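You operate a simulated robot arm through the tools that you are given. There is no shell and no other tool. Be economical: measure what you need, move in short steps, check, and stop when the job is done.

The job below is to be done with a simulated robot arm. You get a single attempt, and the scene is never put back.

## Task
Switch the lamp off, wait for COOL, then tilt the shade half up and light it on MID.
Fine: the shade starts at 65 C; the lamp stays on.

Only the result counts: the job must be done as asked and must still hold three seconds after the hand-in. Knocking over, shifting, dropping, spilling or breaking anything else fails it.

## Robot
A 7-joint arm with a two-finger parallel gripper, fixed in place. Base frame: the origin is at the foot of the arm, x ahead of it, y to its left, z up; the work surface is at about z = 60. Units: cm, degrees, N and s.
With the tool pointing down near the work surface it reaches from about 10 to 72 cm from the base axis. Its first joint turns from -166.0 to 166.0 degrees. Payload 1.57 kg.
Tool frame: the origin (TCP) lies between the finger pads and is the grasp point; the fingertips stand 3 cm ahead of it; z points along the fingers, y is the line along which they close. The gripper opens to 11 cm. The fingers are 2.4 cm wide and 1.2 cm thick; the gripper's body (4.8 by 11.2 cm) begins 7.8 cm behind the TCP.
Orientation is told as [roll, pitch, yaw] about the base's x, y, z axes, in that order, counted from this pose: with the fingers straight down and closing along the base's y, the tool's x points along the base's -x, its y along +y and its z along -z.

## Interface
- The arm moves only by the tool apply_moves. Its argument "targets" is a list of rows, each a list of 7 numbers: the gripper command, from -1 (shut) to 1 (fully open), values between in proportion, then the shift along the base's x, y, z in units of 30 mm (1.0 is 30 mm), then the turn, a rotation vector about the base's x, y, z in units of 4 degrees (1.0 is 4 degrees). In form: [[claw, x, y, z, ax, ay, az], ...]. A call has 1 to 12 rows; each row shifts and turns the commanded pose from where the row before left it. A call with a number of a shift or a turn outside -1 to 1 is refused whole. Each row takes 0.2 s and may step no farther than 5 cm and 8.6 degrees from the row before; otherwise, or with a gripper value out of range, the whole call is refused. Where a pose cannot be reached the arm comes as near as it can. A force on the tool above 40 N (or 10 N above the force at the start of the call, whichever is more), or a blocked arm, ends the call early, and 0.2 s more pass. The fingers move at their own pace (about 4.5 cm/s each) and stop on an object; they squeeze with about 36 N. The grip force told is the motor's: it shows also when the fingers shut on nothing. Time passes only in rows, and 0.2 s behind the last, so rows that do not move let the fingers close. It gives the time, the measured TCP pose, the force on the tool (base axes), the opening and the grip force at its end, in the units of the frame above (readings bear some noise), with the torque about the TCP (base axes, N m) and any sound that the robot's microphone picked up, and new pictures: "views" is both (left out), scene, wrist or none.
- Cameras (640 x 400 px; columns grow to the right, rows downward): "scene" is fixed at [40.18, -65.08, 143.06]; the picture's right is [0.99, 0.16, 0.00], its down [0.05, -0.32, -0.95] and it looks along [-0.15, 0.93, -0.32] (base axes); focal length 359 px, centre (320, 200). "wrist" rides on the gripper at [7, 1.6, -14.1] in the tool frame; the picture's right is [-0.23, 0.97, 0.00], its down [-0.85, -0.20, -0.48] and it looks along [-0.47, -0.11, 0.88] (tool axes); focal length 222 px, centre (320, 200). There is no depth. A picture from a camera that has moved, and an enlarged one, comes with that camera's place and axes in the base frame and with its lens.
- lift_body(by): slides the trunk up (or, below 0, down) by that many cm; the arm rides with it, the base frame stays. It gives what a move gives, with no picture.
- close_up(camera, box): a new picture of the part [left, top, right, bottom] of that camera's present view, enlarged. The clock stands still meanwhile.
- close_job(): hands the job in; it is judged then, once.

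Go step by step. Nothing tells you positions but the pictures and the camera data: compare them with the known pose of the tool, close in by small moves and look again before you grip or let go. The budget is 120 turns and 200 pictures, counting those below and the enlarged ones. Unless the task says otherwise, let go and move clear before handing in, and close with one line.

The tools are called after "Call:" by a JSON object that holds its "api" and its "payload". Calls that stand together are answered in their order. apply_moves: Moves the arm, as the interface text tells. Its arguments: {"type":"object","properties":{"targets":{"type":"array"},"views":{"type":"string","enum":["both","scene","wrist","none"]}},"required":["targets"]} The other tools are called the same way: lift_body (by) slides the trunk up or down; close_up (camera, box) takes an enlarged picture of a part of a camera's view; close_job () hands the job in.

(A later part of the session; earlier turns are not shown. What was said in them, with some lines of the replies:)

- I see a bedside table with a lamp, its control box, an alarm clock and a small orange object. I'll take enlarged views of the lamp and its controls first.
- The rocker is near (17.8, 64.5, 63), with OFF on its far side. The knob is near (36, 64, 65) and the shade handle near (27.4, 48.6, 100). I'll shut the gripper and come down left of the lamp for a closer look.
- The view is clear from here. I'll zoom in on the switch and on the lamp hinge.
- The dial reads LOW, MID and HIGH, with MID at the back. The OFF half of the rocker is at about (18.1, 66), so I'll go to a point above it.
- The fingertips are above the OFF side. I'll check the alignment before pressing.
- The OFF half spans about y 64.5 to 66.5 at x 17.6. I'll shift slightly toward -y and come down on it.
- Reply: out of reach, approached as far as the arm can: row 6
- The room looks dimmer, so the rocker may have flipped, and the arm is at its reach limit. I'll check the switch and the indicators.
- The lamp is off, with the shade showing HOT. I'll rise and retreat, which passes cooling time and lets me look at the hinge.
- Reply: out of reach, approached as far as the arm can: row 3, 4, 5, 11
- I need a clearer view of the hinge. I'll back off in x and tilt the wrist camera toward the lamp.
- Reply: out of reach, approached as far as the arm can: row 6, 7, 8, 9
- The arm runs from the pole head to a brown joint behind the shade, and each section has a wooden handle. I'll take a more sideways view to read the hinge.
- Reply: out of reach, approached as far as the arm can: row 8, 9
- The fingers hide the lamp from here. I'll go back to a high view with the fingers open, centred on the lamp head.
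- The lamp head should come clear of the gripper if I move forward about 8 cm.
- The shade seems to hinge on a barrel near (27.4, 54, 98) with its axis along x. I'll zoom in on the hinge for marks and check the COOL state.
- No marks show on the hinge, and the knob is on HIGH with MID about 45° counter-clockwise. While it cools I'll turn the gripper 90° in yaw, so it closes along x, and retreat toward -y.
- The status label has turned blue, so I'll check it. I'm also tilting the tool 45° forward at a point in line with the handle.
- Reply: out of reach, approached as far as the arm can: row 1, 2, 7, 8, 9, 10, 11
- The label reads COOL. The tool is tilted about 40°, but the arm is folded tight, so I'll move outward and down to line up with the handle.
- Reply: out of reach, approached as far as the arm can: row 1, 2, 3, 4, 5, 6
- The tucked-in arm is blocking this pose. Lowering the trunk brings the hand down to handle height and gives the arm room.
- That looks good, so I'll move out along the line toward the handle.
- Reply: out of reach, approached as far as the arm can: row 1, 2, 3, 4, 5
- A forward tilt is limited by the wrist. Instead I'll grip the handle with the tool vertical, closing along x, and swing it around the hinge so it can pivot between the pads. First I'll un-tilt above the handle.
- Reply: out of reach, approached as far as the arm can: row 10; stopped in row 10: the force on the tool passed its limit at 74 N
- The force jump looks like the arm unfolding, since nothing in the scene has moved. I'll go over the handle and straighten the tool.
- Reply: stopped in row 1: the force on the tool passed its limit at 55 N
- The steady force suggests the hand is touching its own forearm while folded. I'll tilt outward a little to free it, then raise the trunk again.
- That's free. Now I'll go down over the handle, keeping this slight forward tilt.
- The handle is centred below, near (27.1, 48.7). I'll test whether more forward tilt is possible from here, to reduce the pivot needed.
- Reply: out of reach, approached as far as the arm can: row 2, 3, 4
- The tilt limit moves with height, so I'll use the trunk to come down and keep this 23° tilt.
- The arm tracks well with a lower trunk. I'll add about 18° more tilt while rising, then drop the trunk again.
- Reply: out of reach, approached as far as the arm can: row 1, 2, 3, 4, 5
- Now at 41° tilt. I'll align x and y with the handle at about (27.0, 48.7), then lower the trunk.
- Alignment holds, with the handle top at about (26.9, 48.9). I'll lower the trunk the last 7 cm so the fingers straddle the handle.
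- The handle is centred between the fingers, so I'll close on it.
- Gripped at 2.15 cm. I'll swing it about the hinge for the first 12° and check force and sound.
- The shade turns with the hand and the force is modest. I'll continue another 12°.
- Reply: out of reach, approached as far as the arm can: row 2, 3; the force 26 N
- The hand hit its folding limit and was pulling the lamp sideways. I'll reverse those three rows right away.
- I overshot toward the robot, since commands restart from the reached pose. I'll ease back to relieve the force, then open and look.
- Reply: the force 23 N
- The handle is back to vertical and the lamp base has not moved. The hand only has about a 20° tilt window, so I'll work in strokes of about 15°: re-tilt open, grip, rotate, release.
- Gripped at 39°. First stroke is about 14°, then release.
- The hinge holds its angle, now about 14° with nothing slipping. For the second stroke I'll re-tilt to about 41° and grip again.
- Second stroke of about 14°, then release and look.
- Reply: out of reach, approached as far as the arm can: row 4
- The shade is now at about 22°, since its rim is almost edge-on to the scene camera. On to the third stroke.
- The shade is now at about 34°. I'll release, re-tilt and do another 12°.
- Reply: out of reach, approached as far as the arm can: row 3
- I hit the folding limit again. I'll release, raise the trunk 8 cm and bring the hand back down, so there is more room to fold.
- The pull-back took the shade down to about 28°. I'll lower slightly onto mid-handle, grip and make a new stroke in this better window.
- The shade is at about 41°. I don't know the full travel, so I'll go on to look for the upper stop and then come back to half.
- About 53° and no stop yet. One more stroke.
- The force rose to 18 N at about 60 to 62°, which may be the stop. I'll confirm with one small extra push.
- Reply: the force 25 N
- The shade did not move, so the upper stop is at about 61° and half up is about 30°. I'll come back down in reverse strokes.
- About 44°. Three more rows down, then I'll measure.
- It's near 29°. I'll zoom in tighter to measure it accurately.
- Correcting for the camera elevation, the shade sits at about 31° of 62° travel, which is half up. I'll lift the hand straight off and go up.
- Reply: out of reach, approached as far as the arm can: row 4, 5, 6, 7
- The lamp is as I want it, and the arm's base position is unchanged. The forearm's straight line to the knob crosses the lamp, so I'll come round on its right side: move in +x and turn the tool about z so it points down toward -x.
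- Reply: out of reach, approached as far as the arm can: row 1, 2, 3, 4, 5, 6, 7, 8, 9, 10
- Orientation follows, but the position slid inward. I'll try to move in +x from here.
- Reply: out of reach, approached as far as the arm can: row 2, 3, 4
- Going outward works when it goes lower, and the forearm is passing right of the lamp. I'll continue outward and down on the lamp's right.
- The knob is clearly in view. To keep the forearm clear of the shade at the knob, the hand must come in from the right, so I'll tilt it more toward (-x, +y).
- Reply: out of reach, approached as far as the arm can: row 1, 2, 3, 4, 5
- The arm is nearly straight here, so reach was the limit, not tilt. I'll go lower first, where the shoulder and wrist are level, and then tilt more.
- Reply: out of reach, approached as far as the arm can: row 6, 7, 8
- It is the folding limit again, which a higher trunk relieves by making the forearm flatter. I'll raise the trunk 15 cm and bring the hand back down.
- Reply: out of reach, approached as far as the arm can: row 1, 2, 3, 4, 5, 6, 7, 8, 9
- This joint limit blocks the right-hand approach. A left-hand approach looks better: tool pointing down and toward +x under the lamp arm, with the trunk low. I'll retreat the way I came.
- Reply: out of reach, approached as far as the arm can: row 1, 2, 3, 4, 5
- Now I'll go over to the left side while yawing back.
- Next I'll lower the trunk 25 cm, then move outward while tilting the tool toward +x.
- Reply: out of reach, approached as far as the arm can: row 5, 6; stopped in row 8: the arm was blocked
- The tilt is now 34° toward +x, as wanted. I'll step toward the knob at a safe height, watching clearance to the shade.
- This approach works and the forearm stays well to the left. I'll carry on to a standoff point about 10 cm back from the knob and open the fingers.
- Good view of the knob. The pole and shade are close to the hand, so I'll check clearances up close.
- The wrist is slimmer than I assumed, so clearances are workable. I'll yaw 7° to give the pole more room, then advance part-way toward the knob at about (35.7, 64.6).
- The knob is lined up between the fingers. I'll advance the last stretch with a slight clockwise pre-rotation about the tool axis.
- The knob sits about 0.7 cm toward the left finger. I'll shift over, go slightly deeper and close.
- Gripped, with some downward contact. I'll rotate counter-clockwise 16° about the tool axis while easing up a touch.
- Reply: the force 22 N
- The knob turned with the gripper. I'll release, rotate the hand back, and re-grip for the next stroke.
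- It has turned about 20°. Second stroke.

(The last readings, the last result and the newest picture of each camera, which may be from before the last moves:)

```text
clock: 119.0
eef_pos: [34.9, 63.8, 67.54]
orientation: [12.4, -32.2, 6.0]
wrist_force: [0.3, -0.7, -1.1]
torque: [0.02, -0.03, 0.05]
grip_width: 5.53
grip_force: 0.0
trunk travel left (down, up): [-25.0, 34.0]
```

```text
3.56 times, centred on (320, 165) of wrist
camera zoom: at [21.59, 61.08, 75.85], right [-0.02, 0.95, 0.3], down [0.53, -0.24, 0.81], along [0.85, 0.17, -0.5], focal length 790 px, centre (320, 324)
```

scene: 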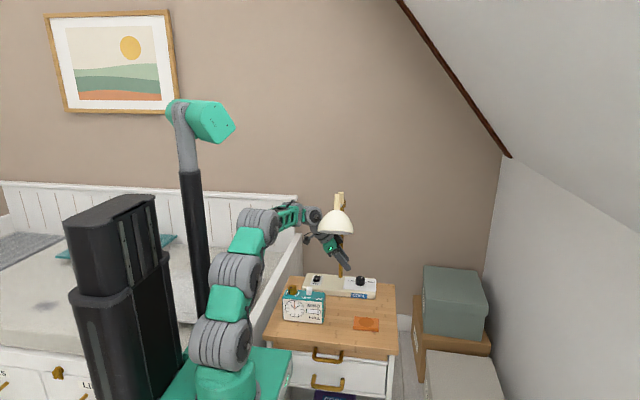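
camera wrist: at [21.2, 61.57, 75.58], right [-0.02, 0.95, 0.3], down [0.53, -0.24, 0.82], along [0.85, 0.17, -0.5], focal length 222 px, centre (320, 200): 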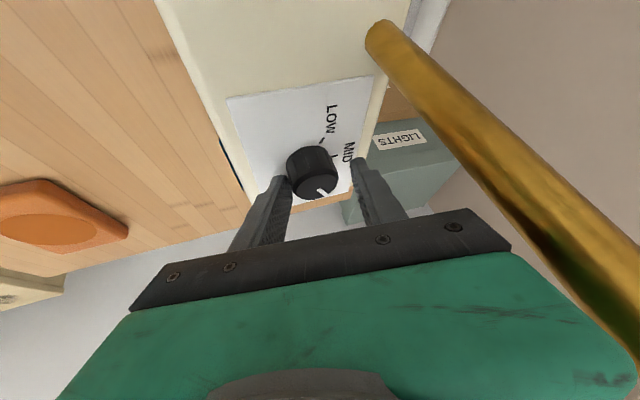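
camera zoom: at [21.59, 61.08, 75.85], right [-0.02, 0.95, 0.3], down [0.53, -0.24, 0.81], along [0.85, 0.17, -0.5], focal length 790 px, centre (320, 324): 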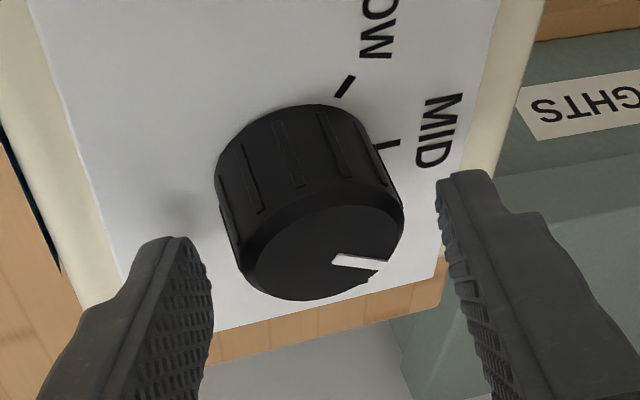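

The pointer is at about 61° and the MID tick is at about 92°. Two more strokes are needed, and I'll go slightly deeper first.

Call:
{"api": "apply_moves", "payload": {"targets": [[0, 0, 0, -0.12, 0.12, 0.07, -0.2], [-1, 0, 0, 0, 0, 0, 0], [-1, 0, 0, 0, 0, 0, 0], [-1, 0, 0, 0, 0, 0, 0], [-1, 0, 0, 0, -0.5, -0.28, 0.82], [-1, 0, 0, 0, -0.5, -0.28, 0.82], [-1, 0, 0, 0, -0.5, -0.28, 0.82], [-1, 0, 0, 0, -0.5, -0.28, 0.82], [-1, 0, 0, 0, -0.25, -0.14, 0.41], [-1, 0, 0, 0, 0, 0, 0]], "views": "none"}}

Call:
{"api": "apply_moves", "payload": {"targets": [[0, 0, 0, 0, 0, 0, 0], [0, 0, 0, 0.05, 0, 0, 0], [0, 0, 0, 0.05, 0.5, 0.28, -0.82], [0, 0, 0, 0, 0.5, 0.28, -0.82], [0, 0, 0, 0, 0.5, 0.28, -0.82], [0, 0, 0, 0, 0.5, 0.28, -0.82], [0, 0, 0, 0, 0, 0, 0]], "views": "none"}}

Call:
{"api": "close_up", "payload": {"camera": "wrist", "box": [230, 110, 410, 220]}}

```text
clock: 121.2
eef_pos: [34.68, 64.07, 67.28]
orientation: [1.2, -34.6, 26.4]
wrist_force: [-1.5, 20.3, 9.8]
torque: [-0.1, -0.47, 0.18]
grip_width: 3.74
grip_force: 43.9
trunk travel left (down, up): [-25.0, 34.0]
```

```text
clock: 122.8
eef_pos: [34.79, 63.94, 67.55]
orientation: [11.8, -32.4, 7.2]
wrist_force: [-0.1, 0.2, -0.1]
torque: [-0.05, -0.01, 0.0]
grip_width: 5.49
grip_force: 0.1
trunk travel left (down, up): [-25.0, 34.0]
```

```text
3.56 times, centred on (320, 165) of wrist
camera zoom: at [21.57, 60.98, 75.75], right [-0.03, 0.96, 0.29], down [0.53, -0.23, 0.82], along [0.85, 0.18, -0.49], focal length 790 px, centre (320, 324)
```

zoom: 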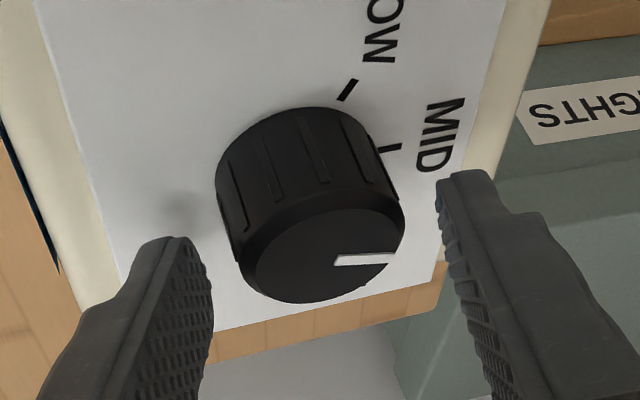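

The pointer is now at about 74°. One more stroke of the same size.

Call:
{"api": "apply_moves", "payload": {"targets": [[0, 0, 0, -0.12, 0.12, 0.07, -0.2], [-1, 0, 0, 0, 0, 0, 0], [-1, 0, 0, 0, 0, 0, 0], [-1, 0, 0, 0, 0, 0, 0], [-1, 0, 0, 0, -0.5, -0.28, 0.82], [-1, 0, 0, 0, -0.5, -0.28, 0.82], [-1, 0, 0, 0, -0.5, -0.28, 0.82], [-1, 0, 0, 0, -0.5, -0.28, 0.82], [-1, 0, 0, 0, -0.25, -0.14, 0.41], [-1, 0, 0, 0, 0, 0, 0]], "views": "none"}}

Call:
{"api": "apply_moves", "payload": {"targets": [[0, 0, 0, 0, 0, 0, 0], [0, 0, 0, 0.05, 0, 0, 0], [0, 0, 0, 0.05, 0.5, 0.28, -0.82], [0, 0, 0, 0, 0.5, 0.28, -0.82], [0, 0, 0, 0, 0.5, 0.28, -0.82], [0, 0, 0, 0, 0.5, 0.28, -0.82], [0, 0, 0, 0, 0, 0, 0]], "views": "none"}}

Call:
{"api": "close_up", "payload": {"camera": "wrist", "box": [230, 110, 410, 220]}}

```text
clock: 125.0
eef_pos: [34.8, 64.01, 67.26]
orientation: [0.5, -34.6, 27.7]
wrist_force: [-13.9, 15.7, 9.4]
torque: [0.26, 0.71, 0.16]
grip_width: 3.73
grip_force: 43.7
trunk travel left (down, up): [-25.0, 34.0]
```

```text
clock: 126.6
eef_pos: [34.94, 63.92, 67.46]
orientation: [11.1, -32.6, 8.3]
wrist_force: [0.0, 0.1, -0.7]
torque: [-0.01, 0.0, -0.01]
grip_width: 5.48
grip_force: 0.0
trunk travel left (down, up): [-25.0, 34.0]
```

```text
3.56 times, centred on (320, 165) of wrist
camera zoom: at [21.62, 60.88, 75.65], right [-0.05, 0.96, 0.28], down [0.52, -0.21, 0.82], along [0.85, 0.19, -0.49], focal length 790 px, centre (320, 324)
```

zoom: 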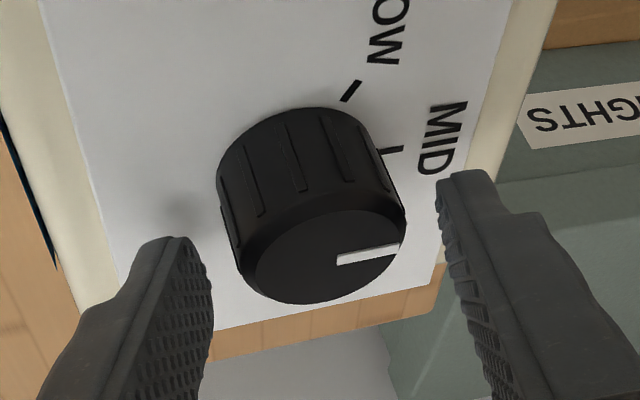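

The pointer now lines up with the MID tick. I'll back straight out along the tool axis.

Call:
{"api": "apply_moves", "payload": {"targets": [[0.1, -0.1, -0.06, 0.2, 0, 0, 0], [0.1, -0.25, -0.13, 0.42, 0, 0, 0], [0.1, -0.25, -0.13, 0.42, 0, 0, 0], [0.1, -0.25, -0.13, 0.42, 0, 0, 0], [0, -0.3, -0.15, 0.45, 0, 0, 0], [-1, -0.5, -0.1, 0.45, 0, 0, 0], [-1, -0.8, -0.1, 0.4, 0, 0, 0], [-1, -0.9, -0.1, 0.2, 0, 0, 0], [-1, -0.9, 0, 0, 0, 0, 0], [-1, -0.9, 0, 0, 0, 0, 0]]}}

Call:
{"api": "close_up", "payload": {"camera": "scene", "box": [300, 255, 390, 315]}}

```text
clock: 128.8
eef_pos: [19.37, 60.99, 76.33]
orientation: [11.1, -32.6, 8.4]
wrist_force: [0.0, -0.1, -0.3]
torque: [0.02, 0.04, 0.02]
grip_width: 0.0
grip_force: 20.7
trunk travel left (down, up): [-25.0, 34.0]
camera wrist: at [6.11, 58.1, 84.51], right [-0.05, 0.96, 0.28], down [0.52, -0.21, 0.82], along [0.85, 0.19, -0.49], focal length 222 px, centre (320, 200)
```

scene: 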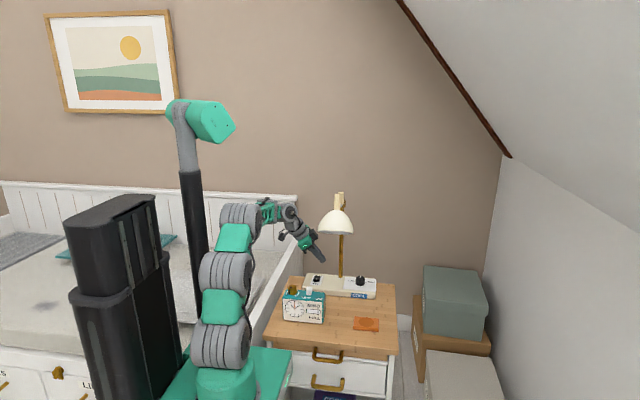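
wrist: 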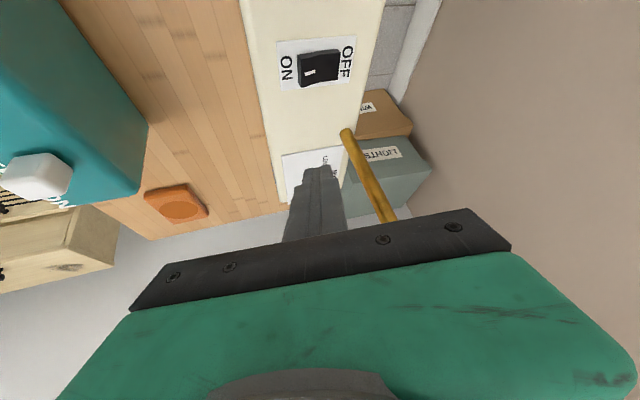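

```text
6.67 times, centred on (345, 285) of scene
camera zoom: at [40.18, -65.08, 143.06], right [0.99, 0.16, 0.0], down [0.05, -0.32, -0.95], along [-0.15, 0.93, -0.32], focal length 2393 px, centre (153, -367)
```

zoom: 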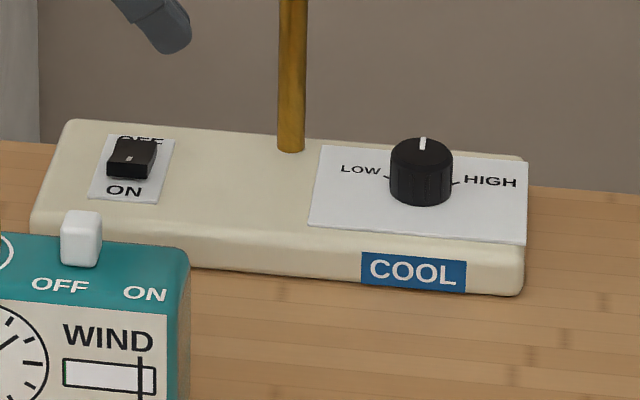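

The knob points at MID. Next I'll press the ON half of the rocker at about (17.7, 63.3) with the closed fingertips.

Call:
{"api": "apply_moves", "payload": {"targets": [[-1, -0.37, 0.26, -0.5, 0, 0, 0], [-1, -0.37, 0.26, -0.5, 0, 0, 0], [-1, 0, 0, -0.7, 0, 0, 0], [-1, 0, 0, -0.6, 0, 0, 0]], "views": "none"}}

Call:
{"api": "close_up", "payload": {"camera": "scene", "box": [290, 255, 380, 315]}}

Call:
{"api": "close_up", "payload": {"camera": "wrist", "box": [240, 60, 400, 220]}}

```text
clock: 129.8
eef_pos: [17.22, 62.73, 69.36]
orientation: [11.0, -32.6, 8.4]
wrist_force: [0.1, 0.2, 0.3]
torque: [0.0, 0.03, 0.0]
grip_width: 0.01
grip_force: 21.0
trunk travel left (down, up): [-25.0, 34.0]
```

```text
6.67 times, centred on (335, 285) of scene
camera zoom: at [40.18, -65.08, 143.06], right [0.99, 0.16, 0.0], down [0.05, -0.32, -0.95], along [-0.15, 0.93, -0.32], focal length 2393 px, centre (220, -367)
```

zoom: 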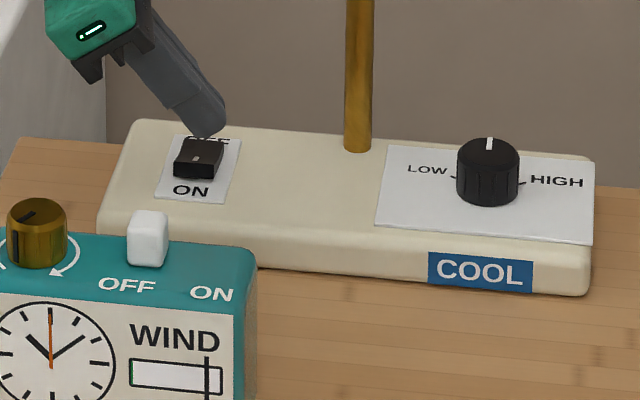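

```text
2.50 times, centred on (320, 140) of wrist
camera zoom: at [3.91, 59.75, 77.67], right [-0.05, 0.96, 0.28], down [0.52, -0.21, 0.82], along [0.85, 0.19, -0.49], focal length 555 px, centre (320, 350)
```

zoom: 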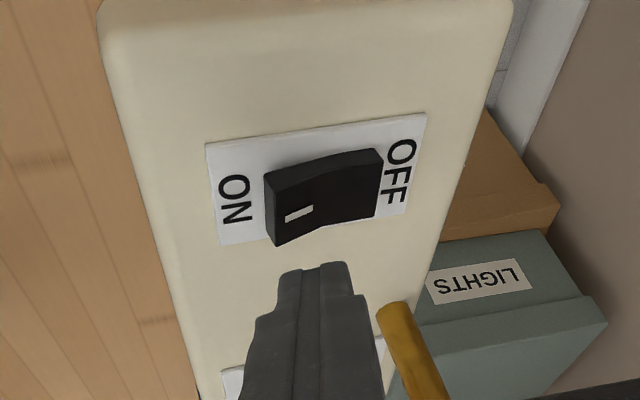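

The tip is just above the rocker. I'll shift slightly toward ON and press down in small steps.

Call:
{"api": "apply_moves", "payload": {"targets": [[-1, -0.15, -0.18, 0, 0, 0, 0], [-1, 0, 0, -0.15, 0, 0, 0], [-1, 0, 0, -0.12, 0, 0, 0], [-1, 0, 0, -0.1, 0, 0, 0], [-1, 0, 0, -0.1, 0, 0, 0], [-1, 0, 0, -0.1, 0, 0, 0], [-1, 0, 0, -0.1, 0, 0, 0]], "views": "none"}}

Call:
{"api": "close_up", "payload": {"camera": "scene", "box": [290, 255, 380, 315]}}

```text
clock: 131.4
eef_pos: [16.85, 62.13, 67.44]
orientation: [11.1, -32.6, 8.4]
wrist_force: [0.4, 0.3, -0.1]
torque: [0.0, 0.0, 0.03]
grip_width: 0.0
grip_force: 21.3
trunk travel left (down, up): [-25.0, 34.0]
```

```text
6.67 times, centred on (335, 285) of scene
camera zoom: at [40.18, -65.08, 143.06], right [0.99, 0.16, 0.0], down [0.05, -0.32, -0.95], along [-0.15, 0.93, -0.32], focal length 2393 px, centre (220, -367)
```

zoom: 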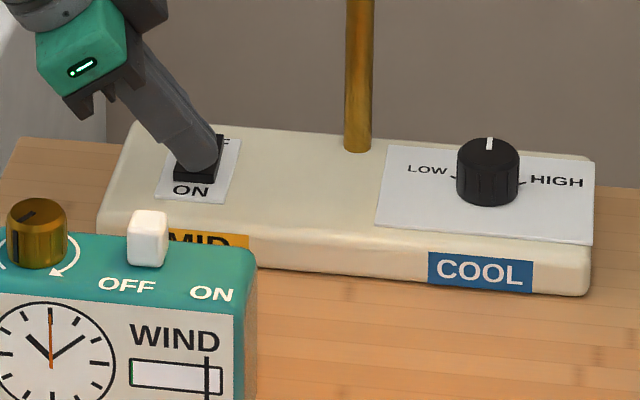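

The lamp is lit and its label reads MID. I'll raise the hand clear and check the final state.

Call:
{"api": "apply_moves", "payload": {"targets": [[-1, 0, 0, 0.5, 0, 0, 0], [-1, -0.2, -0.1, 0.8, 0, 0, 0], [-1, -0.6, -0.2, 0.8, 0, 0, 0], [-1, -0.6, -0.2, 0.8, 0, 0, 0], [-1, -0.6, -0.1, 0.8, 0, 0, 0], [-1, -0.3, 0, 0.8, 0, 0, 0], [-1, 0, 0, 0.8, 0, 0, 0]]}}

Call:
{"api": "close_up", "payload": {"camera": "scene", "box": [300, 180, 380, 250]}}

Call:
{"api": "close_up", "payload": {"camera": "scene", "box": [270, 260, 400, 340]}}

```text
clock: 133.0
eef_pos: [9.91, 60.24, 83.3]
orientation: [11.2, -32.7, 8.4]
wrist_force: [-0.7, -0.2, -0.4]
torque: [0.01, -0.02, -0.01]
grip_width: 0.0
grip_force: 20.7
trunk travel left (down, up): [-25.0, 34.0]
camera wrist: at [-3.44, 57.31, 91.53], right [-0.05, 0.96, 0.28], down [0.52, -0.21, 0.82], along [0.85, 0.19, -0.49], focal length 222 px, centre (320, 200)
```

scene: 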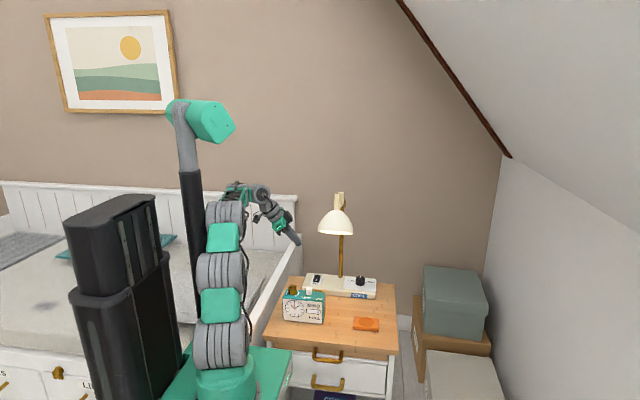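
wrist: 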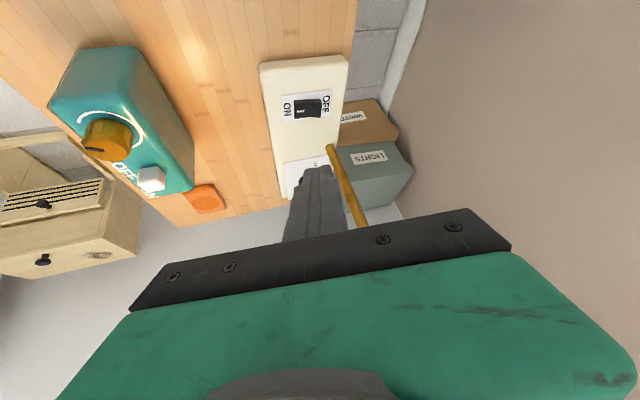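

```text
5.71 times, centred on (340, 215) of scene
camera zoom: at [40.18, -65.08, 143.06], right [0.99, 0.16, 0.0], down [0.05, -0.32, -0.95], along [-0.15, 0.93, -0.32], focal length 2051 px, centre (206, 114)
```

zoom: 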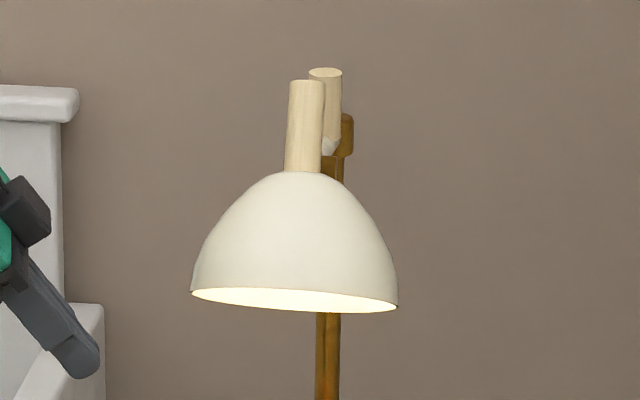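

```text
4.92 times, centred on (335, 300) of scene
camera zoom: at [40.18, -65.08, 143.06], right [0.99, 0.16, 0.0], down [0.05, -0.32, -0.95], along [-0.15, 0.93, -0.32], focal length 1767 px, centre (246, -292)
```

zoom: 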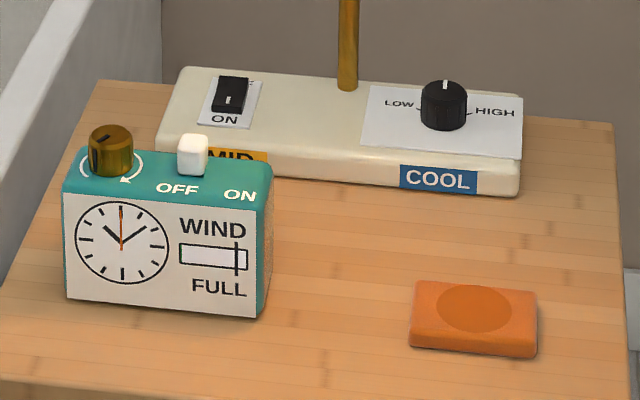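

The lamp is lit on MID, the shade is held at about half its travel, and nothing else has moved. The arm is clear, so I'm handing in.

Call:
{"api": "close_job", "payload": {}}

```text
The job is handed in.
```

I switched the lamp off, waited for COOL, set the shade to about half of its tilt travel (about 31° of 62°, measured from the pictures), turned the knob to MID and switched the lamp back on; its label reads MID and the arm is clear.
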